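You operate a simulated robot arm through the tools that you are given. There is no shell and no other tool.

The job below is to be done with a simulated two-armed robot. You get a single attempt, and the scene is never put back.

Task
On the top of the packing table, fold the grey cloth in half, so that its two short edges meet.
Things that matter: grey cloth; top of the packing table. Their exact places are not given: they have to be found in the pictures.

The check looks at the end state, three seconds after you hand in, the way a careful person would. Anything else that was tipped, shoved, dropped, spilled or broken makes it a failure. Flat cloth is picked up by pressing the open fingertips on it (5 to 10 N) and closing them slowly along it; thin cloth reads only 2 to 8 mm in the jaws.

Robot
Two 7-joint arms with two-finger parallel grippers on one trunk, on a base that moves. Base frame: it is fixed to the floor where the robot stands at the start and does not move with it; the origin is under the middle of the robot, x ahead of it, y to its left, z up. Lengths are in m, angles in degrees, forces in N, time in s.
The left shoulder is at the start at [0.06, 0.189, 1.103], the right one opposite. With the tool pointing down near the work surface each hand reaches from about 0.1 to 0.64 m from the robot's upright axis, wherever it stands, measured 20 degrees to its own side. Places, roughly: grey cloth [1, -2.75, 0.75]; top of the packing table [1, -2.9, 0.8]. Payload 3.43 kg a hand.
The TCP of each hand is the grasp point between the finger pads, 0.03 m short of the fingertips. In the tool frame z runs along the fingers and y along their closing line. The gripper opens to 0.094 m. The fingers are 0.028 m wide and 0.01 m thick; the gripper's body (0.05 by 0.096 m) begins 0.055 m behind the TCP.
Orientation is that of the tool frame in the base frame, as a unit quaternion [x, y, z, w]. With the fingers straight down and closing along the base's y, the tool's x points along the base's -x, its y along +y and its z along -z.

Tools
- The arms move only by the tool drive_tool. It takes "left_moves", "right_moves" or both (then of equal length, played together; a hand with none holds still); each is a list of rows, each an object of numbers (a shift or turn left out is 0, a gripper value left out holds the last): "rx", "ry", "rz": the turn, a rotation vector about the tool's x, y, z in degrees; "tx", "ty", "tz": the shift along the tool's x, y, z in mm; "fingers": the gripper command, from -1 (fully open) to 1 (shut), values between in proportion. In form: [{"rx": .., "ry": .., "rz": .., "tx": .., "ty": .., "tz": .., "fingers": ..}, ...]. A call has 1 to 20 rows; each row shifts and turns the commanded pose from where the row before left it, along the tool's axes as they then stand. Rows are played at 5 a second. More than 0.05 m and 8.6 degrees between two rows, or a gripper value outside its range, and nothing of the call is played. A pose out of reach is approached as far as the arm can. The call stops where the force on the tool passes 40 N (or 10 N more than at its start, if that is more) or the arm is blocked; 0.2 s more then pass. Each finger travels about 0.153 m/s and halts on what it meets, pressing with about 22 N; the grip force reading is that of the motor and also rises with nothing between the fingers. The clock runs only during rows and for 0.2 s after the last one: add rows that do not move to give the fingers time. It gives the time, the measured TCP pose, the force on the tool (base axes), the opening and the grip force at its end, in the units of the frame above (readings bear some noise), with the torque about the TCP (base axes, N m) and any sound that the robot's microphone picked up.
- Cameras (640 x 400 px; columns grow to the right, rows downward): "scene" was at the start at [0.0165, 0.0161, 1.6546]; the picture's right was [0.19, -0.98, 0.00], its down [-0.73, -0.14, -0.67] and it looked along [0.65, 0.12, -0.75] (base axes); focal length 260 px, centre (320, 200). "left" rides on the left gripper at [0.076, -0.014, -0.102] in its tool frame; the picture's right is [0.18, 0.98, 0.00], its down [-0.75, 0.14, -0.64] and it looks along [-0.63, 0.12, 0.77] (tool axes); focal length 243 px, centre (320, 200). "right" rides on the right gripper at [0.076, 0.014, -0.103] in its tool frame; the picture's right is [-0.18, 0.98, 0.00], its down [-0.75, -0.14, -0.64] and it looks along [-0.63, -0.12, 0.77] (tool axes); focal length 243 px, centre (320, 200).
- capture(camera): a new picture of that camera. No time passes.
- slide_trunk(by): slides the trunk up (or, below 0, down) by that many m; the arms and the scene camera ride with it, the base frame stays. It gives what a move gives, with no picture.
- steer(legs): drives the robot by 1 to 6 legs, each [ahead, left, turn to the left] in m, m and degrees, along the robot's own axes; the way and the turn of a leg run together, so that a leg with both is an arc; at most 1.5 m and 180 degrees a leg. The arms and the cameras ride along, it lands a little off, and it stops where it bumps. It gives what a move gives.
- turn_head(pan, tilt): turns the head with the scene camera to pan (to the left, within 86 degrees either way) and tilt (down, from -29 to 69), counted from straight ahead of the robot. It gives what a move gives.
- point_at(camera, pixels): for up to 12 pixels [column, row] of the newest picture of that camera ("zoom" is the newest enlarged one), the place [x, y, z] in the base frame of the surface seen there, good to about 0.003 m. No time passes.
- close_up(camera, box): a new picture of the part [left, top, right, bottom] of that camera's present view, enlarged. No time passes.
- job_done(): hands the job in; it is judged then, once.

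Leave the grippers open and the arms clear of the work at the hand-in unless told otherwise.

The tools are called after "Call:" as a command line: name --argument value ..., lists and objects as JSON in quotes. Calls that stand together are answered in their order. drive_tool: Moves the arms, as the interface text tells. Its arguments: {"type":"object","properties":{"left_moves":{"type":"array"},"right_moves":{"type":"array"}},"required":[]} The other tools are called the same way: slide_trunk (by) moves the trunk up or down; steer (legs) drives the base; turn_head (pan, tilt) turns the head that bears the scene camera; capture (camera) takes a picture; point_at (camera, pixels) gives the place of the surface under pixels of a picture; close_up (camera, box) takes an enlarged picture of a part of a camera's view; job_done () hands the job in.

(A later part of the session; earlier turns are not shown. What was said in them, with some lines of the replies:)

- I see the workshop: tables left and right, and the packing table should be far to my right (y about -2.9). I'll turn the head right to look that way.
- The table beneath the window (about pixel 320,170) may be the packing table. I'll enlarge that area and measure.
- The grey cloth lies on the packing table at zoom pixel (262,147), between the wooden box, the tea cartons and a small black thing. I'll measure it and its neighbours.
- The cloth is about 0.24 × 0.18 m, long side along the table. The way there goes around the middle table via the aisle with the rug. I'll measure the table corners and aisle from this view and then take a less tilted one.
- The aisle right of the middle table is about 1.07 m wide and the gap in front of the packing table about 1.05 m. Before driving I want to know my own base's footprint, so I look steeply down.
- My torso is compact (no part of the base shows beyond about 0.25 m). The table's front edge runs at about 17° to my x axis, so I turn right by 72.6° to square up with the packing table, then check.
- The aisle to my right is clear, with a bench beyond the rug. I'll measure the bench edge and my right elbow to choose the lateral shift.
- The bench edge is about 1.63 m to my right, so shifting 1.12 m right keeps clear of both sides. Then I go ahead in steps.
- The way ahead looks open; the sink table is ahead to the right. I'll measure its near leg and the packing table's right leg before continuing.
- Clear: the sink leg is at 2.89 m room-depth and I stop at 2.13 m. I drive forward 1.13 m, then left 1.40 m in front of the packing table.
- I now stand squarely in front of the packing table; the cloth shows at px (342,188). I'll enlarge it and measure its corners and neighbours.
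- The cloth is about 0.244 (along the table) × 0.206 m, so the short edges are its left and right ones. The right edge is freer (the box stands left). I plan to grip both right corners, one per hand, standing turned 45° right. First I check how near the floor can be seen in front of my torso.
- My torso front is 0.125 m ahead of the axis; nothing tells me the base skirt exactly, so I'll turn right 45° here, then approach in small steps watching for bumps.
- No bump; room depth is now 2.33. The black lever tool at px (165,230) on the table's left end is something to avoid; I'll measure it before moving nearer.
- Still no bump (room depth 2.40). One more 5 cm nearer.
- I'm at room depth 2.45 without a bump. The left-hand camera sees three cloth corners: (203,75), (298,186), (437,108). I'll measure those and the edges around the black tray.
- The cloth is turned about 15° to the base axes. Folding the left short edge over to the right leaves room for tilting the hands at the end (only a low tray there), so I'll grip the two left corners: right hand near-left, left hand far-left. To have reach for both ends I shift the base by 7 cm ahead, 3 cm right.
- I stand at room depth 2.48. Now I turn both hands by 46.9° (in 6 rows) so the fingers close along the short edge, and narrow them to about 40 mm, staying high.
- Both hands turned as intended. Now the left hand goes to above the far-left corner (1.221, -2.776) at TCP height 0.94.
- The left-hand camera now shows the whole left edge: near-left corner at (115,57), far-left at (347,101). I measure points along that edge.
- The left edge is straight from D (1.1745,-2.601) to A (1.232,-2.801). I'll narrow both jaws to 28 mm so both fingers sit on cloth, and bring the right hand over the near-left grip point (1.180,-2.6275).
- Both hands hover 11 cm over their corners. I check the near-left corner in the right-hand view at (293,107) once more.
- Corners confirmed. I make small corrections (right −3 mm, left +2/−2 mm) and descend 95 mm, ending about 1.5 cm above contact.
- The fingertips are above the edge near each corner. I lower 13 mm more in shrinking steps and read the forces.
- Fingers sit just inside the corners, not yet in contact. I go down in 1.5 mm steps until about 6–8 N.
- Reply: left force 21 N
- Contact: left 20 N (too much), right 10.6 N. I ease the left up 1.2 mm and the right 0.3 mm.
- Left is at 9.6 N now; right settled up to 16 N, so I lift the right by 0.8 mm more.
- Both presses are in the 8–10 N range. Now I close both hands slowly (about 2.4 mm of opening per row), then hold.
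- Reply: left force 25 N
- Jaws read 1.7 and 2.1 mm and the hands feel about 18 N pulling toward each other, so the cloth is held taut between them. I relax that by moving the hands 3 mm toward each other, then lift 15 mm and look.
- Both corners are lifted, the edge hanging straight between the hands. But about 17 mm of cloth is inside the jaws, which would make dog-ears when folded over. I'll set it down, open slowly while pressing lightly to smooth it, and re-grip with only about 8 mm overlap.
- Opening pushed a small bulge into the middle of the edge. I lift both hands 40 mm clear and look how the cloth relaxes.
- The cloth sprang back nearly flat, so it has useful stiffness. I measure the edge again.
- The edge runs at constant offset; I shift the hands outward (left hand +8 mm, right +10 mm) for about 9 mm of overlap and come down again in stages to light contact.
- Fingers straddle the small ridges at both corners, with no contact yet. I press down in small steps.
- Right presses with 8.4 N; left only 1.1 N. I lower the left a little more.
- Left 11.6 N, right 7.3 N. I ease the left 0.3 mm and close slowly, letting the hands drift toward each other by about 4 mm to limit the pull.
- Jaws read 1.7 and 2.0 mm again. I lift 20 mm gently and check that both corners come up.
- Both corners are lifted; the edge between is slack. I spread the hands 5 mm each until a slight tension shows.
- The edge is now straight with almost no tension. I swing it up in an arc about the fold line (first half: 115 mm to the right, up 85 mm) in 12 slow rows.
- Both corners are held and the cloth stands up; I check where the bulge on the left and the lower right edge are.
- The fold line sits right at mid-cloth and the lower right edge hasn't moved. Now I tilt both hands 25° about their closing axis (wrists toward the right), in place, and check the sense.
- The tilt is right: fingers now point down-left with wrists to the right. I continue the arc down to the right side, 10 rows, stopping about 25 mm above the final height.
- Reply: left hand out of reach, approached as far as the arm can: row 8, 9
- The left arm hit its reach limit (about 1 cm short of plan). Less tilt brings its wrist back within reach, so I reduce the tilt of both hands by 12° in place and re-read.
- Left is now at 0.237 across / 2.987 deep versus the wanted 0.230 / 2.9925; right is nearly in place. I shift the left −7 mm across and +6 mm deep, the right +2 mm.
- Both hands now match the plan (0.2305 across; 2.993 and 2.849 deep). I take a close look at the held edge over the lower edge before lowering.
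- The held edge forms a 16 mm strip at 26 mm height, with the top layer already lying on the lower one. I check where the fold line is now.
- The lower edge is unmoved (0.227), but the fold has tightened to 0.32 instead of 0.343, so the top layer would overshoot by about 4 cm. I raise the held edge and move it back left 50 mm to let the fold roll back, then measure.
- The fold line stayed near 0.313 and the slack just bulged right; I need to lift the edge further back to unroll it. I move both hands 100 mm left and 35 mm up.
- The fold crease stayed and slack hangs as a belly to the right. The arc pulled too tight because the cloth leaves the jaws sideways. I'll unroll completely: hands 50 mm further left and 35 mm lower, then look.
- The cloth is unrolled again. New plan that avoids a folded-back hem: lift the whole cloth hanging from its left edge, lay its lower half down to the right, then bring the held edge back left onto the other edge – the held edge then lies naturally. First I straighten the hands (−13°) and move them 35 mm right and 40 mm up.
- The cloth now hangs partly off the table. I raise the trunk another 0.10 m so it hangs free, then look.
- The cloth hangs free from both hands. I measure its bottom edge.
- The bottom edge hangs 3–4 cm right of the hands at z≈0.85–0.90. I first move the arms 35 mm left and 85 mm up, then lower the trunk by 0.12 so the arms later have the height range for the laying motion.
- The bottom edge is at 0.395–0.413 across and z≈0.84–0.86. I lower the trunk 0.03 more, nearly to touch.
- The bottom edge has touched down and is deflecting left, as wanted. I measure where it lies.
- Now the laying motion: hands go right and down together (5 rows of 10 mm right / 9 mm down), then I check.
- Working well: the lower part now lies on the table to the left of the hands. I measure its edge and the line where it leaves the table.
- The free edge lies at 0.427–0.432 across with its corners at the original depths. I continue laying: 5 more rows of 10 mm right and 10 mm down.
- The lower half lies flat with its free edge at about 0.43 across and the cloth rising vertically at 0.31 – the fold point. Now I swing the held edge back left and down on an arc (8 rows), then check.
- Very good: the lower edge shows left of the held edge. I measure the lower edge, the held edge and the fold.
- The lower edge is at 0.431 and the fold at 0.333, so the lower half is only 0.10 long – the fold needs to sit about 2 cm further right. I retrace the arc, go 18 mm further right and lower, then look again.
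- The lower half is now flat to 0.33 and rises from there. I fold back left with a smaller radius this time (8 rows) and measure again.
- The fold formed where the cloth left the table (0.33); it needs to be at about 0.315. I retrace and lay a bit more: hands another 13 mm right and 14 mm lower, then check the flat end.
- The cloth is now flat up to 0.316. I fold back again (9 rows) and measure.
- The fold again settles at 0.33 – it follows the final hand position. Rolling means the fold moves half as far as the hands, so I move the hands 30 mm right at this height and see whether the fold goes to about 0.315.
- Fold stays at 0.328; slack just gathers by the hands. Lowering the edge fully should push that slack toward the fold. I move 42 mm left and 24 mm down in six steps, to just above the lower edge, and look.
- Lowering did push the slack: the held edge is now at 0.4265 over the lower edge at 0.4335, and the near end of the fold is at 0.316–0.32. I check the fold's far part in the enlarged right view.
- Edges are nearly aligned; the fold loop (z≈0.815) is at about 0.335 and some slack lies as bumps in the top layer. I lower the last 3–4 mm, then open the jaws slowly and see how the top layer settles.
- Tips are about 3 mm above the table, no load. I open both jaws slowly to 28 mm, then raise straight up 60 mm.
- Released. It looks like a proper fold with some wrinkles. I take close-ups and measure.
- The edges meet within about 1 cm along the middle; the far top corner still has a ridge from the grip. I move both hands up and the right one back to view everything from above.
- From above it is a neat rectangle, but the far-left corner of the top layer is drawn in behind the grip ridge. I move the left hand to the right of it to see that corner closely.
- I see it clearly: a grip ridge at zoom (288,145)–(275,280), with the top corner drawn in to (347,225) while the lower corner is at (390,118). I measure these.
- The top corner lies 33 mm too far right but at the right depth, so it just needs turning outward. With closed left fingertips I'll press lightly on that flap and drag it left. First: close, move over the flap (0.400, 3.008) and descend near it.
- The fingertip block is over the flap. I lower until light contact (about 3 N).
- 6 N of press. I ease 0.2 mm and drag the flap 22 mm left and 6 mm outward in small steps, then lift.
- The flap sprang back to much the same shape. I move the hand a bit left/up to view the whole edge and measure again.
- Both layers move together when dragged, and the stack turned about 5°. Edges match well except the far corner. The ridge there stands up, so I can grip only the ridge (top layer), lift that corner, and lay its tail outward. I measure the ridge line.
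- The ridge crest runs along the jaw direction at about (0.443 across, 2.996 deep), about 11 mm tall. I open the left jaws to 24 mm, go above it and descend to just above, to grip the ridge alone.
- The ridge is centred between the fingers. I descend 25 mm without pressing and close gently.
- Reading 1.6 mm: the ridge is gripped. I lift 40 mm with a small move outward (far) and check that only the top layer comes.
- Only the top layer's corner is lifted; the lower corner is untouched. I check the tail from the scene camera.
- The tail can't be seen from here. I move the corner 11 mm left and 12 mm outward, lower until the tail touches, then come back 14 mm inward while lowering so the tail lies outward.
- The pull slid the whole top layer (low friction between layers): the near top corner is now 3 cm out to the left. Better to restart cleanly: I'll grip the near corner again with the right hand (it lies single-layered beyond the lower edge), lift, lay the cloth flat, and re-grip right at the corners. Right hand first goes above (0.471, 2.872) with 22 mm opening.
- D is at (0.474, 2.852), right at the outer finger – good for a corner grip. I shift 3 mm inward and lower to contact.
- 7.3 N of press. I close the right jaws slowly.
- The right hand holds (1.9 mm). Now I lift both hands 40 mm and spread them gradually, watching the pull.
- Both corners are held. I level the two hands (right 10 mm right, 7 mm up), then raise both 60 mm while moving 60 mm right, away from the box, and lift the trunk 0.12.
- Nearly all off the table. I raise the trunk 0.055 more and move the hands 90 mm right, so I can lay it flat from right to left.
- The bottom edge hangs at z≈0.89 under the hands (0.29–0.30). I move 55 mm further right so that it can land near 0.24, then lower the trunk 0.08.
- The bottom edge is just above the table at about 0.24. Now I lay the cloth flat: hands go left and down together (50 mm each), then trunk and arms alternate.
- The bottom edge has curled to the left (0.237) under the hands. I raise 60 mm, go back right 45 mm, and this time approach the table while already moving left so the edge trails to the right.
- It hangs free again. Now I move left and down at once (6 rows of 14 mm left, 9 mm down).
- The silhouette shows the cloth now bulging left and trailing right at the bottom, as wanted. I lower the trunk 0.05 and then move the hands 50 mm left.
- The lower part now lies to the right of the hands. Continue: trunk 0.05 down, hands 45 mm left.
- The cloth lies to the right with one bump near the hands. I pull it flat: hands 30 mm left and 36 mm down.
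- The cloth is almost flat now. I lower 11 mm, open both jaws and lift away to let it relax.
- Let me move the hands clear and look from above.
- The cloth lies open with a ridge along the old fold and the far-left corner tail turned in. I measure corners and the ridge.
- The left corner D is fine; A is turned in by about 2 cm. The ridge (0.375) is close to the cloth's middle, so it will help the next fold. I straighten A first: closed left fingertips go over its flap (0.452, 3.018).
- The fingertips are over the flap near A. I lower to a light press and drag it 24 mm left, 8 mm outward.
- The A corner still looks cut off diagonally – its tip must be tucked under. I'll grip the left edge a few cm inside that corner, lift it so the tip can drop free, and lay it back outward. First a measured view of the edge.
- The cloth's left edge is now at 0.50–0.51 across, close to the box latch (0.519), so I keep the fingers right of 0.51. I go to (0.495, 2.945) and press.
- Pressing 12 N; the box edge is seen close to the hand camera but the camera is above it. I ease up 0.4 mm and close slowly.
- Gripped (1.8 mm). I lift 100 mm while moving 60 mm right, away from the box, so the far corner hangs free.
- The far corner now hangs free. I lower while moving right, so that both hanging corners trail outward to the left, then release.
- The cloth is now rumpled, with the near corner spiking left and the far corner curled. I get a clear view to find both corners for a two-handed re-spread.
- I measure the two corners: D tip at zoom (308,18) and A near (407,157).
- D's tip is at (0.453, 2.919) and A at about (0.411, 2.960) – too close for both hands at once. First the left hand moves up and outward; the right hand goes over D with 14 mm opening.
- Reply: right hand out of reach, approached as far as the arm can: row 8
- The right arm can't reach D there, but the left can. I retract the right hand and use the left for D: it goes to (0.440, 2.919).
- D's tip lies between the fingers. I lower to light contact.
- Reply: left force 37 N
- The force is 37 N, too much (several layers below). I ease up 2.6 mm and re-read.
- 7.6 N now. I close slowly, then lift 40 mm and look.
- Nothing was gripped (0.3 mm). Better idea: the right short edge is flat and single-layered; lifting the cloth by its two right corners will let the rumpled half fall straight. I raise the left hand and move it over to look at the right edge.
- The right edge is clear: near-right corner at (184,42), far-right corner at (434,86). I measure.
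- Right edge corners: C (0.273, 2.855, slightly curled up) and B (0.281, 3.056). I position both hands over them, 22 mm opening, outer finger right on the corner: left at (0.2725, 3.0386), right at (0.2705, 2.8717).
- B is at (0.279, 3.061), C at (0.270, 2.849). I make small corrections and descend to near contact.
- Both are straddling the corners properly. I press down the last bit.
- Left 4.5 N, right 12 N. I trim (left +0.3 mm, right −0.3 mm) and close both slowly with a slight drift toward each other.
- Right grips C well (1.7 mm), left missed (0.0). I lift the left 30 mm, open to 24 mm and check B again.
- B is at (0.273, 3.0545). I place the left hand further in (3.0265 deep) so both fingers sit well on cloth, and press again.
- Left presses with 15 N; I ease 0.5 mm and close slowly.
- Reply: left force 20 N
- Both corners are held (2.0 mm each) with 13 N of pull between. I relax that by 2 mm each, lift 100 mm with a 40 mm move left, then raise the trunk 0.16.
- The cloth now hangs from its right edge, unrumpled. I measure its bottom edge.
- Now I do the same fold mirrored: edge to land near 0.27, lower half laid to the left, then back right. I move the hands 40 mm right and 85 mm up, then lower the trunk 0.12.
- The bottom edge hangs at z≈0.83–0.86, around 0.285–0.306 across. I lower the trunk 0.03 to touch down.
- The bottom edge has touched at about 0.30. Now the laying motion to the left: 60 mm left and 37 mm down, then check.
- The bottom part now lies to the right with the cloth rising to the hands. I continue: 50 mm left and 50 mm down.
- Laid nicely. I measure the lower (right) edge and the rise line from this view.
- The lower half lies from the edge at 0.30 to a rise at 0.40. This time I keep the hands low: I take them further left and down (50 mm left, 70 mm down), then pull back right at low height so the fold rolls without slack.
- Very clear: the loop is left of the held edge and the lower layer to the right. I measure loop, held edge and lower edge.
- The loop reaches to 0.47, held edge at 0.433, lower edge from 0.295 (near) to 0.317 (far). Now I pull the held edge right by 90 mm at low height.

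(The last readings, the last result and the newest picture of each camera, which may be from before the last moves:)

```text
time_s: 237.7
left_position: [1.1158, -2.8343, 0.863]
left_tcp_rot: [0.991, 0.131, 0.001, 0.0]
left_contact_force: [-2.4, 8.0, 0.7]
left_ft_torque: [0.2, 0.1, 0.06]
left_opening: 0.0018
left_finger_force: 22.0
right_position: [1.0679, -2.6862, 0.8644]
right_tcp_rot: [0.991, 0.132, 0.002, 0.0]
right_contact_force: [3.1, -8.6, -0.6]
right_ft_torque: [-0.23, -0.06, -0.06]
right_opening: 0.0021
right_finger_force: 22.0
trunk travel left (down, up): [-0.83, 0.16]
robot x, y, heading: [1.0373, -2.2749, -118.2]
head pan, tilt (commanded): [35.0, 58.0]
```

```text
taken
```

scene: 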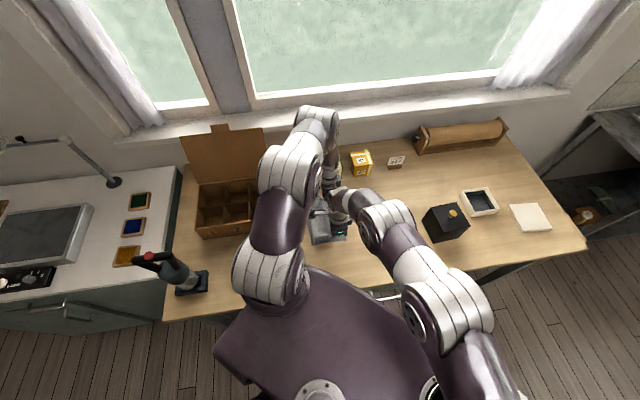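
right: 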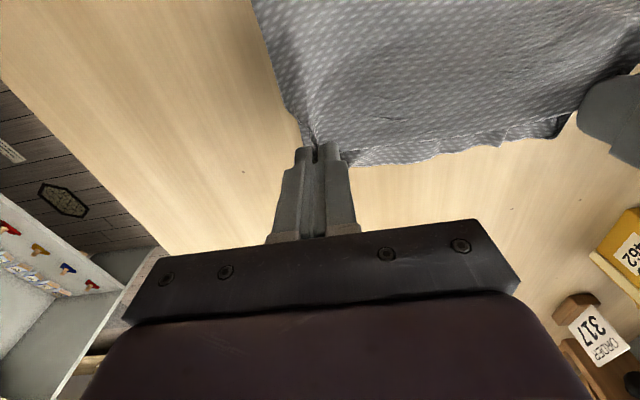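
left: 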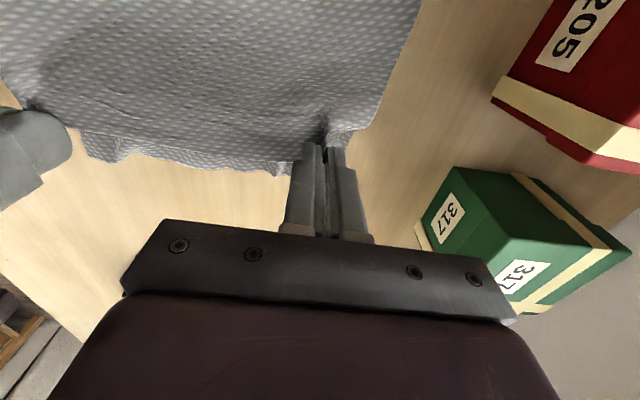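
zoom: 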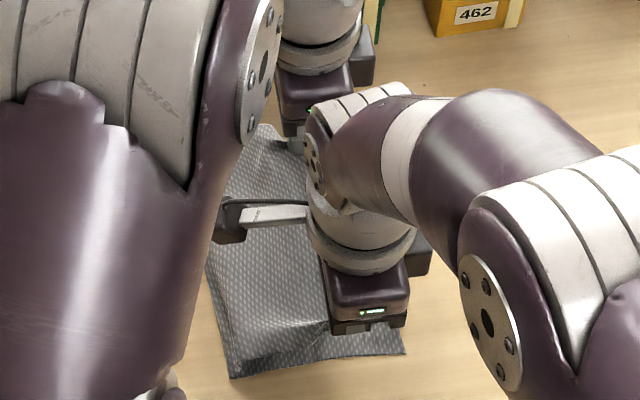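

Call:
point_at --camera "zoom" --pixels '[[233, 372], [222, 340], [215, 310], [209, 278], [228, 180], [245, 150], [262, 128], [400, 350], [320, 362], [260, 330], [260, 280], [270, 180]]'

```text
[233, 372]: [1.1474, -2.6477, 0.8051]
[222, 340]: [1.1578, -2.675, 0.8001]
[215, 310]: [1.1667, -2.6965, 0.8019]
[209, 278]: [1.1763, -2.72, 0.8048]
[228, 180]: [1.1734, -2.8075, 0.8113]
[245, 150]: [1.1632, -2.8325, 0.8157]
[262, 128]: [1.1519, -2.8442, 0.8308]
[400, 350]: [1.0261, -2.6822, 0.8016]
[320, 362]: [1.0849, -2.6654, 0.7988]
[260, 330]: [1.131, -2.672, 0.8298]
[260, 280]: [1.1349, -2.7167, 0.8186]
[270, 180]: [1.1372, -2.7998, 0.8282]
```

The fold is now 0.125 beyond the lower edge – just right for half. I continue: right hand 32 mm, left 29 mm further right, lowering 24 mm, to bring the held edge onto the lower edge.

Call:
drive_tool --left_moves '[{"tx": -7.3, "tz": 5}, {"tx": -7.3, "tz": 6}, {"tx": -7.3, "tz": 6}, {"tx": -7.1, "tz": 6}, {}, {}]' --right_moves '[{"tx": -8, "tz": 5}, {"tx": -8, "tz": 6}, {"tx": -8, "tz": 6}, {"tx": -8, "tz": 6.5}, {}, {}]'

Call:
capture --camera "left"

Call:
capture --camera "right"

Call:
close_up --camera "scene" --box '[290, 170, 390, 250]'

```text
time_s: 239.1
left_position: [1.0853, -2.8419, 0.839]
left_tcp_rot: [0.991, 0.13, 0.002, 0.0]
left_contact_force: [-2.0, 6.6, 0.7]
left_ft_torque: [0.2, 0.07, 0.08]
left_opening: 0.0017
left_finger_force: 22.1
right_position: [1.0364, -2.6954, 0.8395]
right_tcp_rot: [0.991, 0.131, 0.001, 0.0]
right_contact_force: [2.6, -6.6, 0.4]
right_ft_torque: [-0.2, -0.07, -0.05]
right_opening: 0.0018
right_finger_force: 22.5
trunk travel left (down, up): [-0.83, 0.16]
robot x, y, heading: [1.0379, -2.2763, -117.8]
head pan, tilt (commanded): [35.0, 58.0]
```

```text
taken
```

left: 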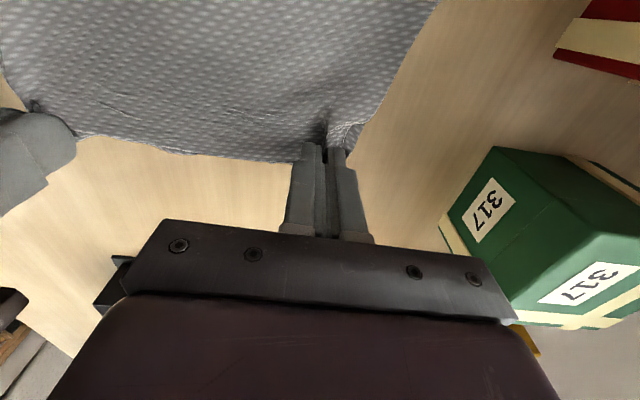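

```text
taken
```

right: 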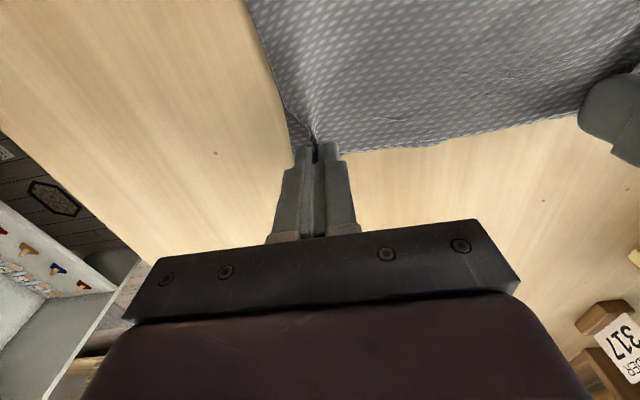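

```text
5.00 times, centred on (340, 210) of scene
```

zoom: 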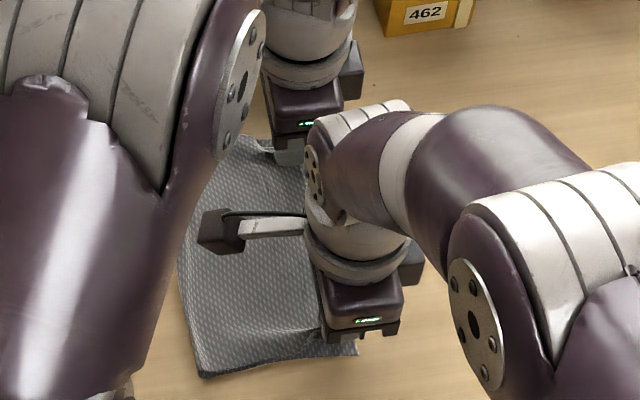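

Very good – it looks like a clean half fold. I measure the fold line and the edges once more.

Call:
point_at --camera "zoom" --pixels '[[206, 372], [195, 340], [187, 300], [181, 265], [190, 210], [215, 165], [235, 140], [355, 348], [340, 352], [280, 360], [240, 300], [260, 200]]'

Call:
point_at --camera "left" --pixels '[[100, 137], [150, 146], [200, 153], [250, 158], [285, 162], [200, 145], [200, 120], [200, 60], [435, 5], [400, 60], [365, 125], [345, 140]]'

Call:
close_up --camera "left" --box '[60, 60, 380, 260]'

```text
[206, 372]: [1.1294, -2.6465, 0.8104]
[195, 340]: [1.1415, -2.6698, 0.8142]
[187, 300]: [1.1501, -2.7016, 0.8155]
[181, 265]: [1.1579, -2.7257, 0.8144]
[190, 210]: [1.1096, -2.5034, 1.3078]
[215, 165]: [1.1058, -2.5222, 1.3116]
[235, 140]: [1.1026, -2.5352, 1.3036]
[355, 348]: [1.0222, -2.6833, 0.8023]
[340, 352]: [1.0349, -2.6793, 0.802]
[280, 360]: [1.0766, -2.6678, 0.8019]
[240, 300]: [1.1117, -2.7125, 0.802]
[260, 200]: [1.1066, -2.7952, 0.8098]
```

```text
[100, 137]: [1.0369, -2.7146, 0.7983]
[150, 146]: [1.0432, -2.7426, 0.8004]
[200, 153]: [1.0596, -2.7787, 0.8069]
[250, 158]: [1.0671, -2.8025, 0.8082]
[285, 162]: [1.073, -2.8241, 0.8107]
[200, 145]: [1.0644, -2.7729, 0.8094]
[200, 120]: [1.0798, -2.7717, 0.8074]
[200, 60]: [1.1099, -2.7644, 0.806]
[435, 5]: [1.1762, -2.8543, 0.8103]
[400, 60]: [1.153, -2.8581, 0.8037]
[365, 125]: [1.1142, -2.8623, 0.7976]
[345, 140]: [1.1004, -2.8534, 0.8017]
```

```text
2.00 times, centred on (220, 160) of left
```

zoom: 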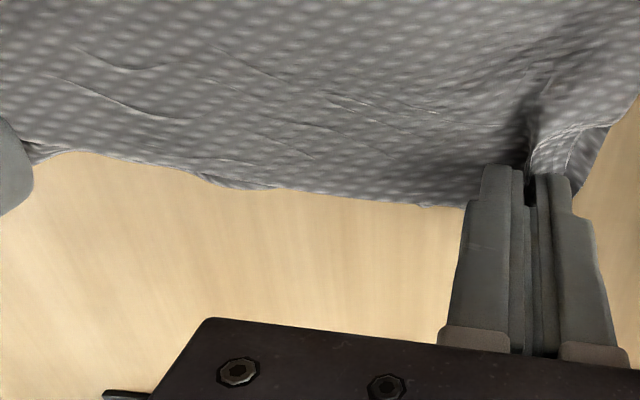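

The held edge lies at 0.298–0.306 over the lower edge at 0.299–0.309, fold at 0.412: a good half fold. I relax the pull slightly, lower 4 mm, open slowly and lift straight up.

Call:
drive_tool --left_moves '[{"ty": -0.8, "tz": 1.5}, {"ty": -0.7, "tz": 1.5}, {"tz": 1}, {}, {"fingers": 0.9}, {"fingers": 0.8}, {"fingers": 0.7}, {"fingers": 0.6}, {"fingers": 0.5}, {"fingers": 0.45}, {}, {"tz": -4}, {"tz": -8}, {"tz": -15}, {"tz": -25}, {"tz": -25}, {}]' --right_moves '[{"ty": 0.8, "tz": 1.5}, {"ty": 0.7, "tz": 1.5}, {"tz": 1.5}, {}, {"fingers": 0.9}, {"fingers": 0.8}, {"fingers": 0.7}, {"fingers": 0.6}, {"fingers": 0.5}, {"fingers": 0.45}, {}, {"tz": -4}, {"tz": -8}, {"tz": -15}, {"tz": -25}, {"tz": -25}, {}]'

Call:
capture --camera "left"

Call:
capture --camera "right"

Call:
close_up --camera "scene" --box '[290, 170, 390, 250]'

```text
time_s: 242.7
left_position: [1.0873, -2.8401, 0.9107]
left_tcp_rot: [0.991, 0.131, 0.001, 0.0]
left_contact_force: [0.8, 0.2, -0.2]
left_ft_torque: [0.01, 0.01, 0.01]
left_opening: 0.0261
left_finger_force: 0.0
right_position: [1.0368, -2.6946, 0.9143]
right_tcp_rot: [0.991, 0.132, 0.001, -0.001]
right_contact_force: [-0.3, -0.4, 0.2]
right_ft_torque: [-0.01, -0.03, 0.0]
right_opening: 0.0259
right_finger_force: 0.0
trunk travel left (down, up): [-0.83, 0.16]
robot x, y, heading: [1.0385, -2.2754, -117.8]
head pan, tilt (commanded): [35.0, 58.0]
```

```text
taken
```

left: 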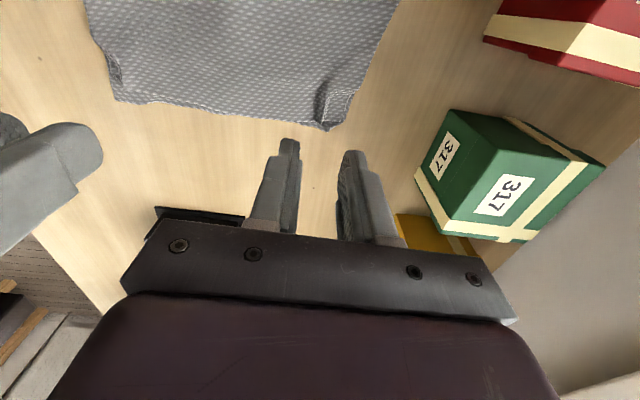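

```text
taken
```

right: 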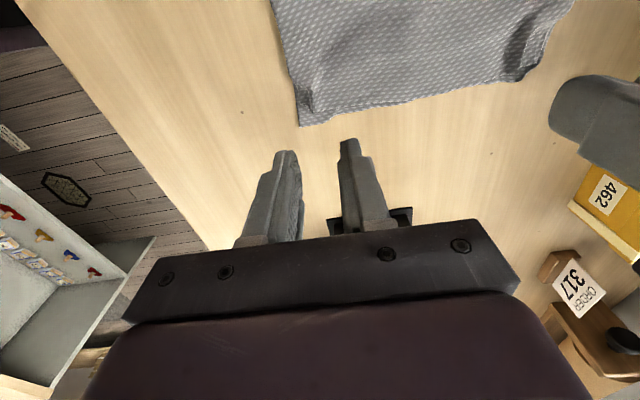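

```text
5.00 times, centred on (340, 210) of scene
```

zoom: 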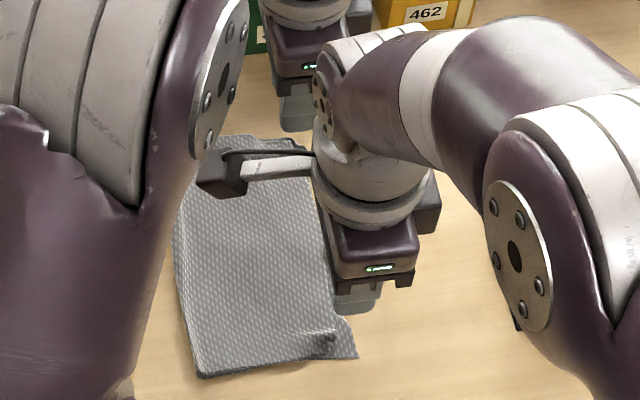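

Released – it looks neat. Close-ups of the edge and corners next.

Call:
close_up --camera "left" --box '[80, 0, 400, 150]'

Call:
close_up --camera "right" --box '[260, 0, 580, 150]'

Call:
point_at --camera "left" --pixels '[[118, 100], [160, 102], [210, 108], [260, 116], [310, 125], [328, 128], [350, 98], [110, 60], [90, 15], [395, 10], [240, 30], [320, 105]]'

Call:
point_at --camera "right" --pixels '[[302, 124], [330, 120], [400, 103], [460, 90], [505, 80], [525, 78], [545, 55], [290, 85], [275, 20], [570, 5], [420, 30], [310, 100]]'

```text
2.00 times, centred on (240, 75) of left
```

zoom: 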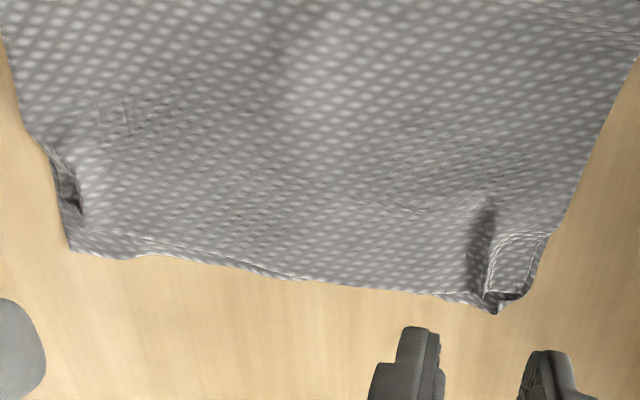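

```text
2.00 times, centred on (420, 75) of right
```

zoom: 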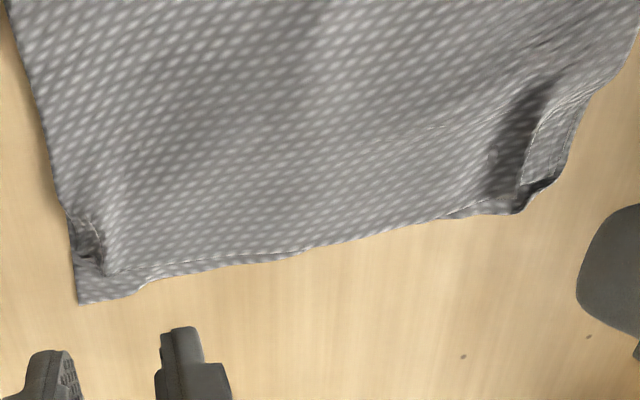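

```text
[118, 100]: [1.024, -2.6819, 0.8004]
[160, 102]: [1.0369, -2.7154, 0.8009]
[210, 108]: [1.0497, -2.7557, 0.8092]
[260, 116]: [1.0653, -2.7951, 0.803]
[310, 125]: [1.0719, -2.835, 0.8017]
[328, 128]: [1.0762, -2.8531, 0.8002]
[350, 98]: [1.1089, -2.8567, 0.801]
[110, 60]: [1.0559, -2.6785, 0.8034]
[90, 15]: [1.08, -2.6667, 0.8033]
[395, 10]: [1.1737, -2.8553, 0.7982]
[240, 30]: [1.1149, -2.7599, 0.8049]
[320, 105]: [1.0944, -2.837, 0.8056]
```

```text
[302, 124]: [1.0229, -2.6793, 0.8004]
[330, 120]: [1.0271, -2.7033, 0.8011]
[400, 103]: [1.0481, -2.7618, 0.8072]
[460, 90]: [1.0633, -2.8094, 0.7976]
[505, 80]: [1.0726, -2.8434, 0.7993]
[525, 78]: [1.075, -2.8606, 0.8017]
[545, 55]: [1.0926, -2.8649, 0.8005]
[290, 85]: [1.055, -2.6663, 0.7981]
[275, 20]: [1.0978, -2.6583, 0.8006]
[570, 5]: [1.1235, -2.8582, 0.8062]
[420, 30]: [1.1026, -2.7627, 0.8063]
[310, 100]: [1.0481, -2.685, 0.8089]
```

The two short edges now meet within a few millimetres; small grip puckers remain at the two corners. I move the hands up and clear to view the whole from above.

Call:
drive_tool --left_moves '[{"tz": -30}, {"tz": -30}, {"tz": -30}, {"tx": 30}, {"tx": 30}, {"tx": 30}, {"tx": 30}, {"tx": 30}]' --right_moves '[{"tz": -25}, {"tz": -25}, {"ty": -30}, {"ty": -30}, {"ty": -30}, {"ty": -30}, {"ty": -30}, {}]'

Call:
close_up --camera "scene" --box '[290, 170, 390, 250]'

Call:
capture --camera "left"

Call:
close_up --camera "left" --box '[130, 70, 390, 240]'

```text
time_s: 244.5
left_position: [1.2339, -2.8033, 1.0028]
left_tcp_rot: [0.991, 0.131, 0.001, 0.0]
left_contact_force: [-0.4, 0.4, -0.4]
left_ft_torque: [0.03, 0.01, -0.02]
left_opening: 0.026
left_finger_force: 0.0
right_position: [0.9994, -2.553, 0.9618]
right_tcp_rot: [0.991, 0.132, 0.001, -0.001]
right_contact_force: [0.4, -0.2, 0.2]
right_ft_torque: [0.0, 0.01, -0.01]
right_opening: 0.0258
right_finger_force: 0.0
trunk travel left (down, up): [-0.83, 0.16]
robot x, y, heading: [1.0415, -2.2762, -118.2]
head pan, tilt (commanded): [35.0, 58.0]
```

```text
5.00 times, centred on (340, 210) of scene
```

zoom: 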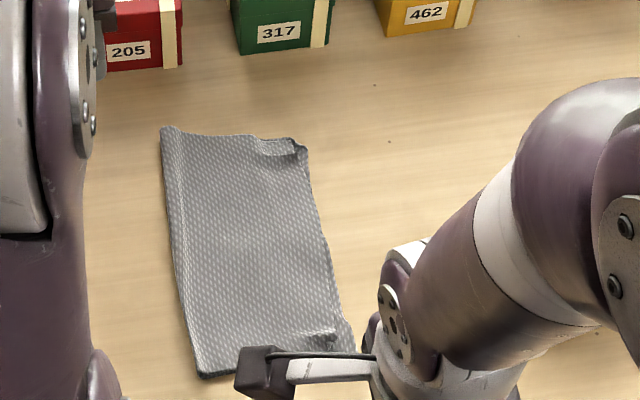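

```text
taken
```

left: 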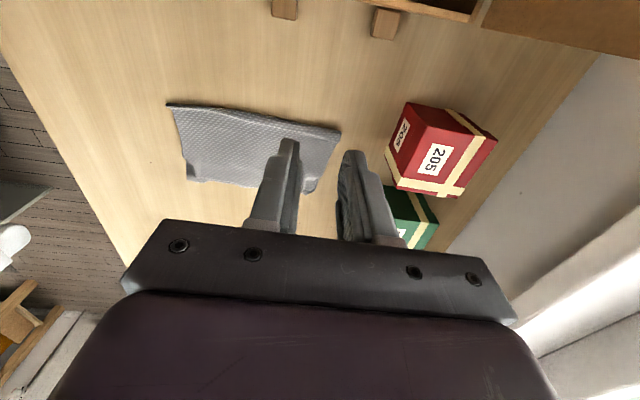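

```text
2.35 times, centred on (260, 155) of left
```

zoom: 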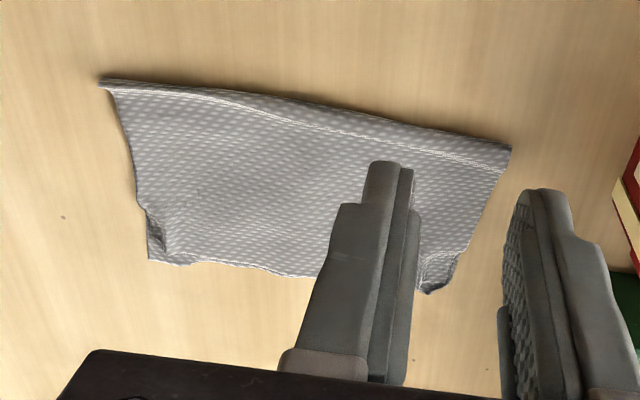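

It is a neat half fold. I take one closer look at the far corner pucker from the right side to decide whether to touch it up.

Call:
drive_tool --left_moves '[{"tx": -35}, {"tx": -35}, {"tx": -35}, {"tx": -35}, {"tx": -35, "ty": -10}, {"tx": -30, "ty": -10}, {"tz": 25}, {"tz": 25}, {"tz": 20}]'

Call:
capture --camera "left"

Call:
close_up --camera "left" --box '[220, 0, 420, 125]'

Call:
close_up --camera "left" --box '[40, 0, 240, 125]'

```text
time_s: 246.5
left_position: [1.0287, -2.8352, 0.9325]
left_tcp_rot: [0.991, 0.131, 0.001, 0.0]
left_contact_force: [0.1, 0.2, 0.1]
left_ft_torque: [-0.01, 0.0, 0.0]
left_opening: 0.026
left_finger_force: 0.0
right_position: [0.9975, -2.5516, 0.961]
right_tcp_rot: [0.991, 0.132, 0.001, -0.001]
right_contact_force: [0.7, 0.3, -1.1]
right_ft_torque: [0.04, 0.03, 0.04]
right_opening: 0.0256
right_finger_force: 0.1
trunk travel left (down, up): [-0.83, 0.16]
robot x, y, heading: [1.0391, -2.274, -118.0]
head pan, tilt (commanded): [35.0, 58.0]
```

```text
taken
```

left: 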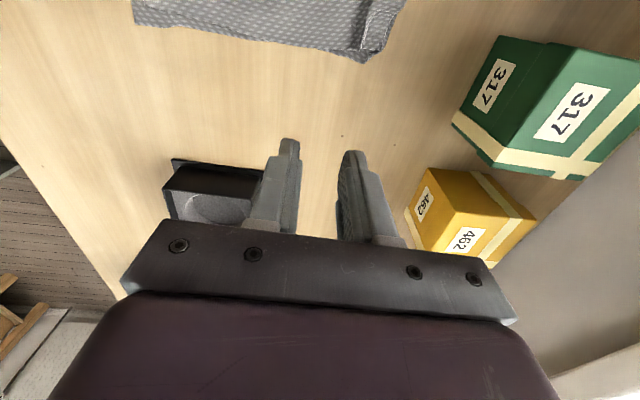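

```text
3.20 times, centred on (320, 62) of left
```

zoom: 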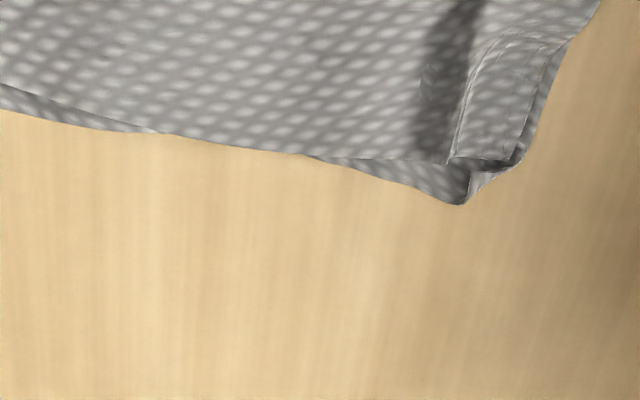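

```text
3.20 times, centred on (140, 62) of left
```

zoom: 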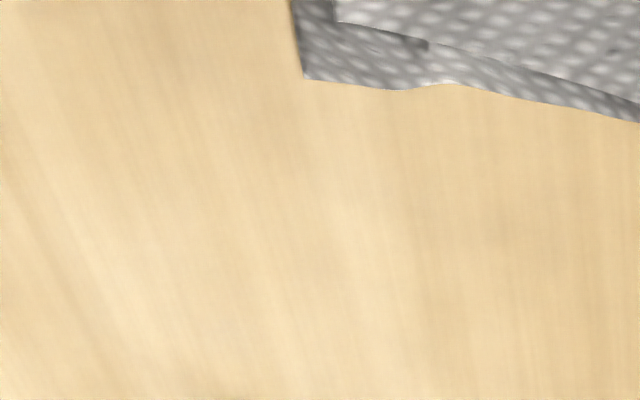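

The edges meet within about 1 cm along their length, corners included; I leave it untouched. I check that nothing else moved by viewing the table, after lifting both hands clear and opening them.

Call:
drive_tool --left_moves '[{"tz": -30}, {"tz": -30}, {"tz": -30}, {"tz": -30}, {"ty": -20}, {"ty": -30}, {"ty": -30}, {"ty": -30}, {"fingers": -1}, {}]' --right_moves '[{"tz": -25}, {"tz": -25, "tx": -25}, {"tx": -30, "ty": -15}, {"tx": -30, "ty": -20}, {"ty": -25}, {"ty": -20}, {}, {}, {"fingers": -1}, {}]'

Call:
steer --legs '[[-0.18, -0.18, 0]]'

Call:
turn_head --pan 45 --tilt 50

Call:
capture --camera "scene"

```text
time_s: 248.7
left_position: [0.9998, -2.7275, 1.0511]
left_tcp_rot: [0.991, 0.132, 0.0, 0.0]
left_contact_force: [0.3, 0.2, -0.2]
left_ft_torque: [0.02, 0.0, -0.02]
left_opening: 0.0939
left_finger_force: 0.2
right_position: [0.8964, -2.4956, 1.0133]
right_tcp_rot: [0.991, 0.131, 0.001, 0.0]
right_contact_force: [1.0, -0.8, -0.4]
right_ft_torque: [-0.02, -0.02, -0.02]
right_opening: 0.0939
right_finger_force: 0.1
trunk travel left (down, up): [-0.83, 0.16]
robot x, y, heading: [1.0402, -2.2768, -118.1]
head pan, tilt (commanded): [35.0, 58.0]
```

```text
time_s: 250.5
left_position: [0.9296, -2.4822, 1.051]
left_tcp_rot: [0.992, 0.129, 0.001, -0.001]
left_contact_force: [0.0, -0.4, -0.5]
left_ft_torque: [0.0, 0.02, -0.02]
left_opening: 0.0938
left_finger_force: 0.0
right_position: [0.8254, -2.2468, 1.0134]
right_tcp_rot: [0.992, 0.129, 0.001, 0.0]
right_contact_force: [-0.1, -0.5, 0.7]
right_ft_torque: [-0.01, 0.05, -0.02]
right_opening: 0.094
right_finger_force: 0.0
trunk travel left (down, up): [-0.83, 0.16]
robot x, y, heading: [0.9704, -2.0291, -118.0]
head pan, tilt (commanded): [35.0, 58.0]
```

```text
time_s: 251.3
left_position: [0.9282, -2.4807, 1.0514]
left_tcp_rot: [0.992, 0.129, 0.001, 0.0]
left_contact_force: [0.7, -0.3, 0.1]
left_ft_torque: [0.0, -0.03, -0.02]
left_opening: 0.094
left_finger_force: 0.0
right_position: [0.8255, -2.2478, 1.0127]
right_tcp_rot: [0.992, 0.129, 0.001, 0.0]
right_contact_force: [0.0, -0.2, 0.3]
right_ft_torque: [-0.02, -0.02, 0.01]
right_opening: 0.0941
right_finger_force: 0.1
trunk travel left (down, up): [-0.83, 0.16]
robot x, y, heading: [0.9679, -2.0268, -118.1]
head pan, tilt (commanded): [45.0, 50.0]
```

```text
taken
```

scene: 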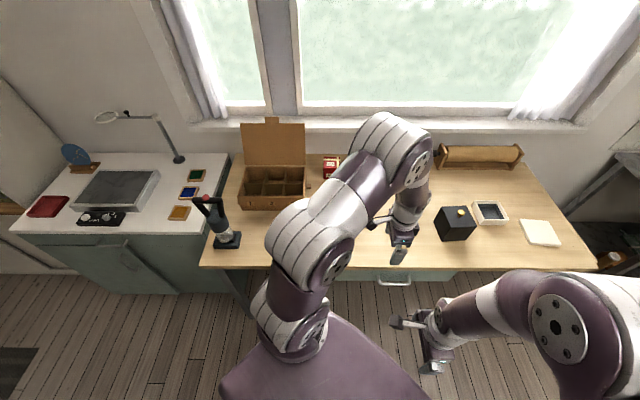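

The left arm hides the cloth. I turn the base 45° left to face the table squarely (hands stay clear of the lever tool) and look again.

Call:
steer --legs '[[-0.05, -0.05, 0], [0, 0, 45]]'

Call:
turn_head --pan 0 --tilt 50

Call:
capture --camera "scene"

Call:
close_up --camera "scene" --box '[220, 90, 460, 240]'

```text
time_s: 254.3
left_position: [1.2429, -2.3091, 1.05]
left_tcp_rot: [0.866, 0.5, 0.001, 0.0]
left_contact_force: [-0.5, 0.4, 0.6]
left_ft_torque: [0.03, 0.02, -0.02]
left_opening: 0.0939
left_finger_force: 0.1
right_position: [1.004, -2.2163, 1.0128]
right_tcp_rot: [0.866, 0.5, 0.001, 0.0]
right_contact_force: [0.1, 0.5, 0.0]
right_ft_torque: [0.04, 0.01, 0.02]
right_opening: 0.0938
right_finger_force: 0.0
trunk travel left (down, up): [-0.83, 0.16]
robot x, y, heading: [0.9478, -1.9601, -73.1]
head pan, tilt (commanded): [45.0, 50.0]
```

```text
time_s: 255.5
left_position: [1.243, -2.3077, 1.0503]
left_tcp_rot: [0.866, 0.501, 0.001, -0.001]
left_contact_force: [0.7, 0.2, -0.1]
left_ft_torque: [-0.01, 0.0, 0.03]
left_opening: 0.0941
left_finger_force: 0.0
right_position: [1.0046, -2.2167, 1.014]
right_tcp_rot: [0.866, 0.5, 0.001, 0.0]
right_contact_force: [-0.6, 0.3, 0.1]
right_ft_torque: [0.01, -0.01, 0.01]
right_opening: 0.0939
right_finger_force: 0.1
trunk travel left (down, up): [-0.83, 0.16]
robot x, y, heading: [0.9479, -1.9581, -73.2]
head pan, tilt (commanded): [0.0, 50.0]
```

```text
taken
```

scene: 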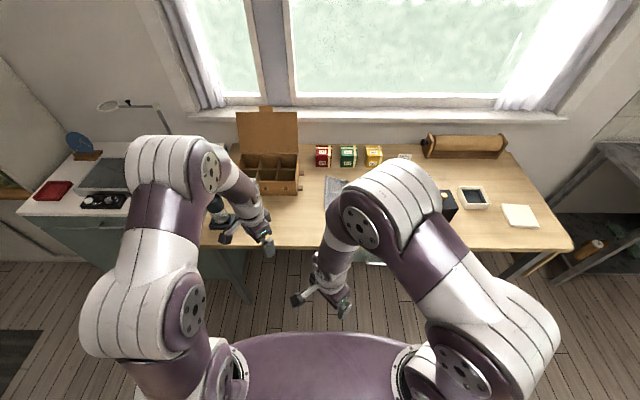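

```text
2.67 times, centred on (340, 165) of scene
```

zoom: 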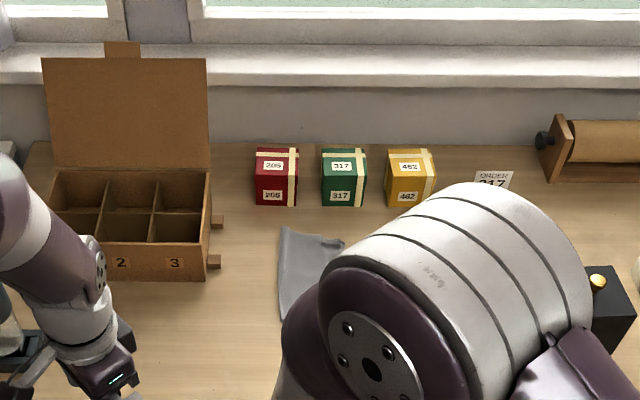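

The right elbow blocks the view; I move the right hand 25 cm to the right, in free air.

Call:
drive_tool --right_moves '[{"tx": -23, "ty": -21}, {"tx": -23, "ty": -21}, {"tx": -23, "ty": -21}, {"tx": -23, "ty": -21}, {"tx": -23, "ty": -21}, {"tx": -23, "ty": -21}, {"tx": -23, "ty": -21}, {"tx": -23, "ty": -21}]'

Call:
capture --camera "scene"

Call:
close_up --camera "scene" --box '[220, 90, 460, 240]'

```text
time_s: 257.3
left_position: [1.2423, -2.3089, 1.0507]
left_tcp_rot: [0.866, 0.5, 0.001, 0.0]
left_contact_force: [0.2, -0.3, -0.3]
left_ft_torque: [0.01, -0.04, 0.0]
left_opening: 0.094
left_finger_force: 0.1
right_position: [0.7654, -2.295, 1.0103]
right_tcp_rot: [0.866, 0.501, 0.0, 0.0]
right_contact_force: [0.2, 0.0, 0.2]
right_ft_torque: [-0.01, 0.01, 0.02]
right_opening: 0.0942
right_finger_force: 0.1
trunk travel left (down, up): [-0.83, 0.16]
robot x, y, heading: [0.9492, -1.9599, -73.2]
head pan, tilt (commanded): [0.0, 50.0]
```

```text
taken
```

scene: 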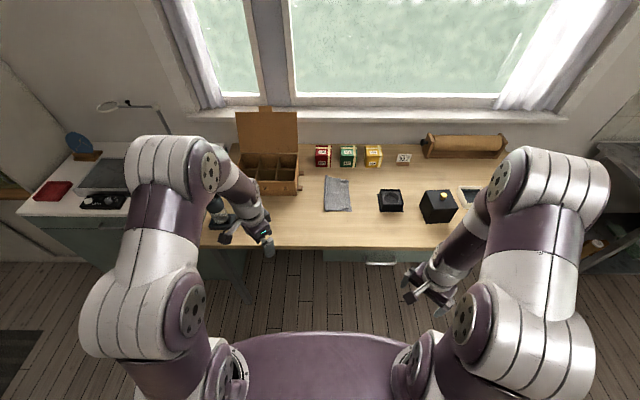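

```text
2.67 times, centred on (340, 165) of scene
```

zoom: 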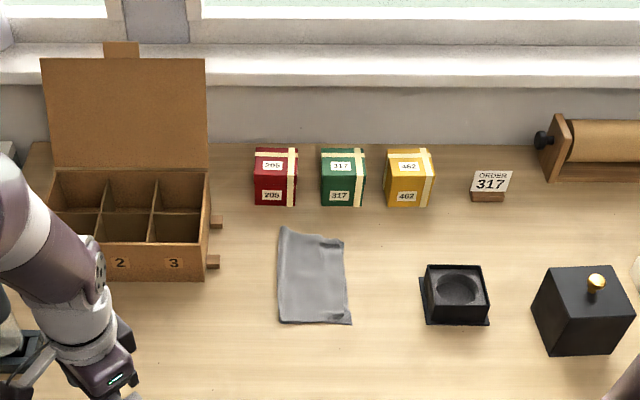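

The cloth lies folded in half, clear of everything. I verify the neighbours' places against my first measurements and enlarge the cloth.

Call:
point_at --camera "zoom" --pixels '[[214, 262], [216, 221], [424, 280], [275, 207], [409, 207], [590, 355], [487, 201], [283, 230], [342, 240], [350, 322], [281, 322], [315, 275]]'

Call:
close_up --camera "scene" --box '[310, 165, 370, 220]'

```text
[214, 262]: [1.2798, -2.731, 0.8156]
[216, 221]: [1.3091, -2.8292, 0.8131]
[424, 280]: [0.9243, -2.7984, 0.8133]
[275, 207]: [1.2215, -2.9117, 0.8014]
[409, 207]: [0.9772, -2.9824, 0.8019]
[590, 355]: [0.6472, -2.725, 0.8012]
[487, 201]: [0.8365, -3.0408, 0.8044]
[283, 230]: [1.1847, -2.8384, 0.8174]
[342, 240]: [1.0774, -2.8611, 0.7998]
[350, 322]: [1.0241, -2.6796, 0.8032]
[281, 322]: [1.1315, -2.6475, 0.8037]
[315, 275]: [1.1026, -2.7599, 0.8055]
```

```text
7.27 times, centred on (340, 192) of scene
```

zoom: 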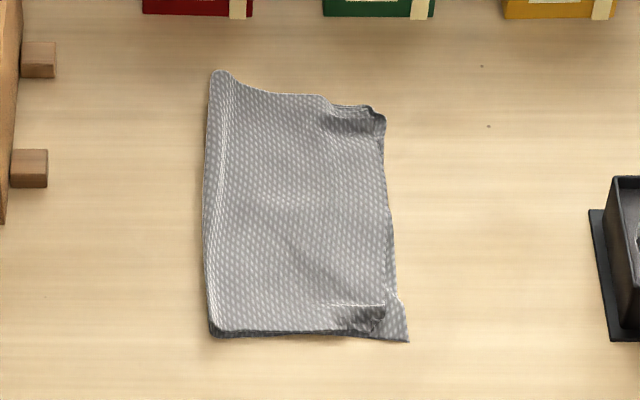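

Box, cartons, tray and the rest are where they were at the start. The cloth lies on the table folded in half, its short edges meeting to within about 1–2 cm, small puckers only at the corners. Both grippers are open and the arms are clear of the work. I hand in.

Call:
job_done

```text
The job is handed in.
```

I folded the grey cloth in half on the packing table and handed the job in; I haven't seen the check's verdict. Its two short edges meet within a few millimetres along most of their length and about 1–2 cm at the corners.

- **Corners:** the grip marks left small puckers at both right-hand corners. The lower layer shows by about 1–2 cm at the near one.
- **Position:** the folded cloth lies roughly where the flat cloth was, clear of the box and the black tray.
- **Other objects:** the box, the red and yellow tea cartons and the tray measured within about 5 mm of where they were at the start. Nothing else looked moved in the last picture.
- **How it went:** the first fold slipped when I tried to straighten a corner. I unfolded the cloth, re-gripped it by its right corners and folded it again.
- **Robot:** both grippers are open, and I backed the robot about 0.3 m away from the table.
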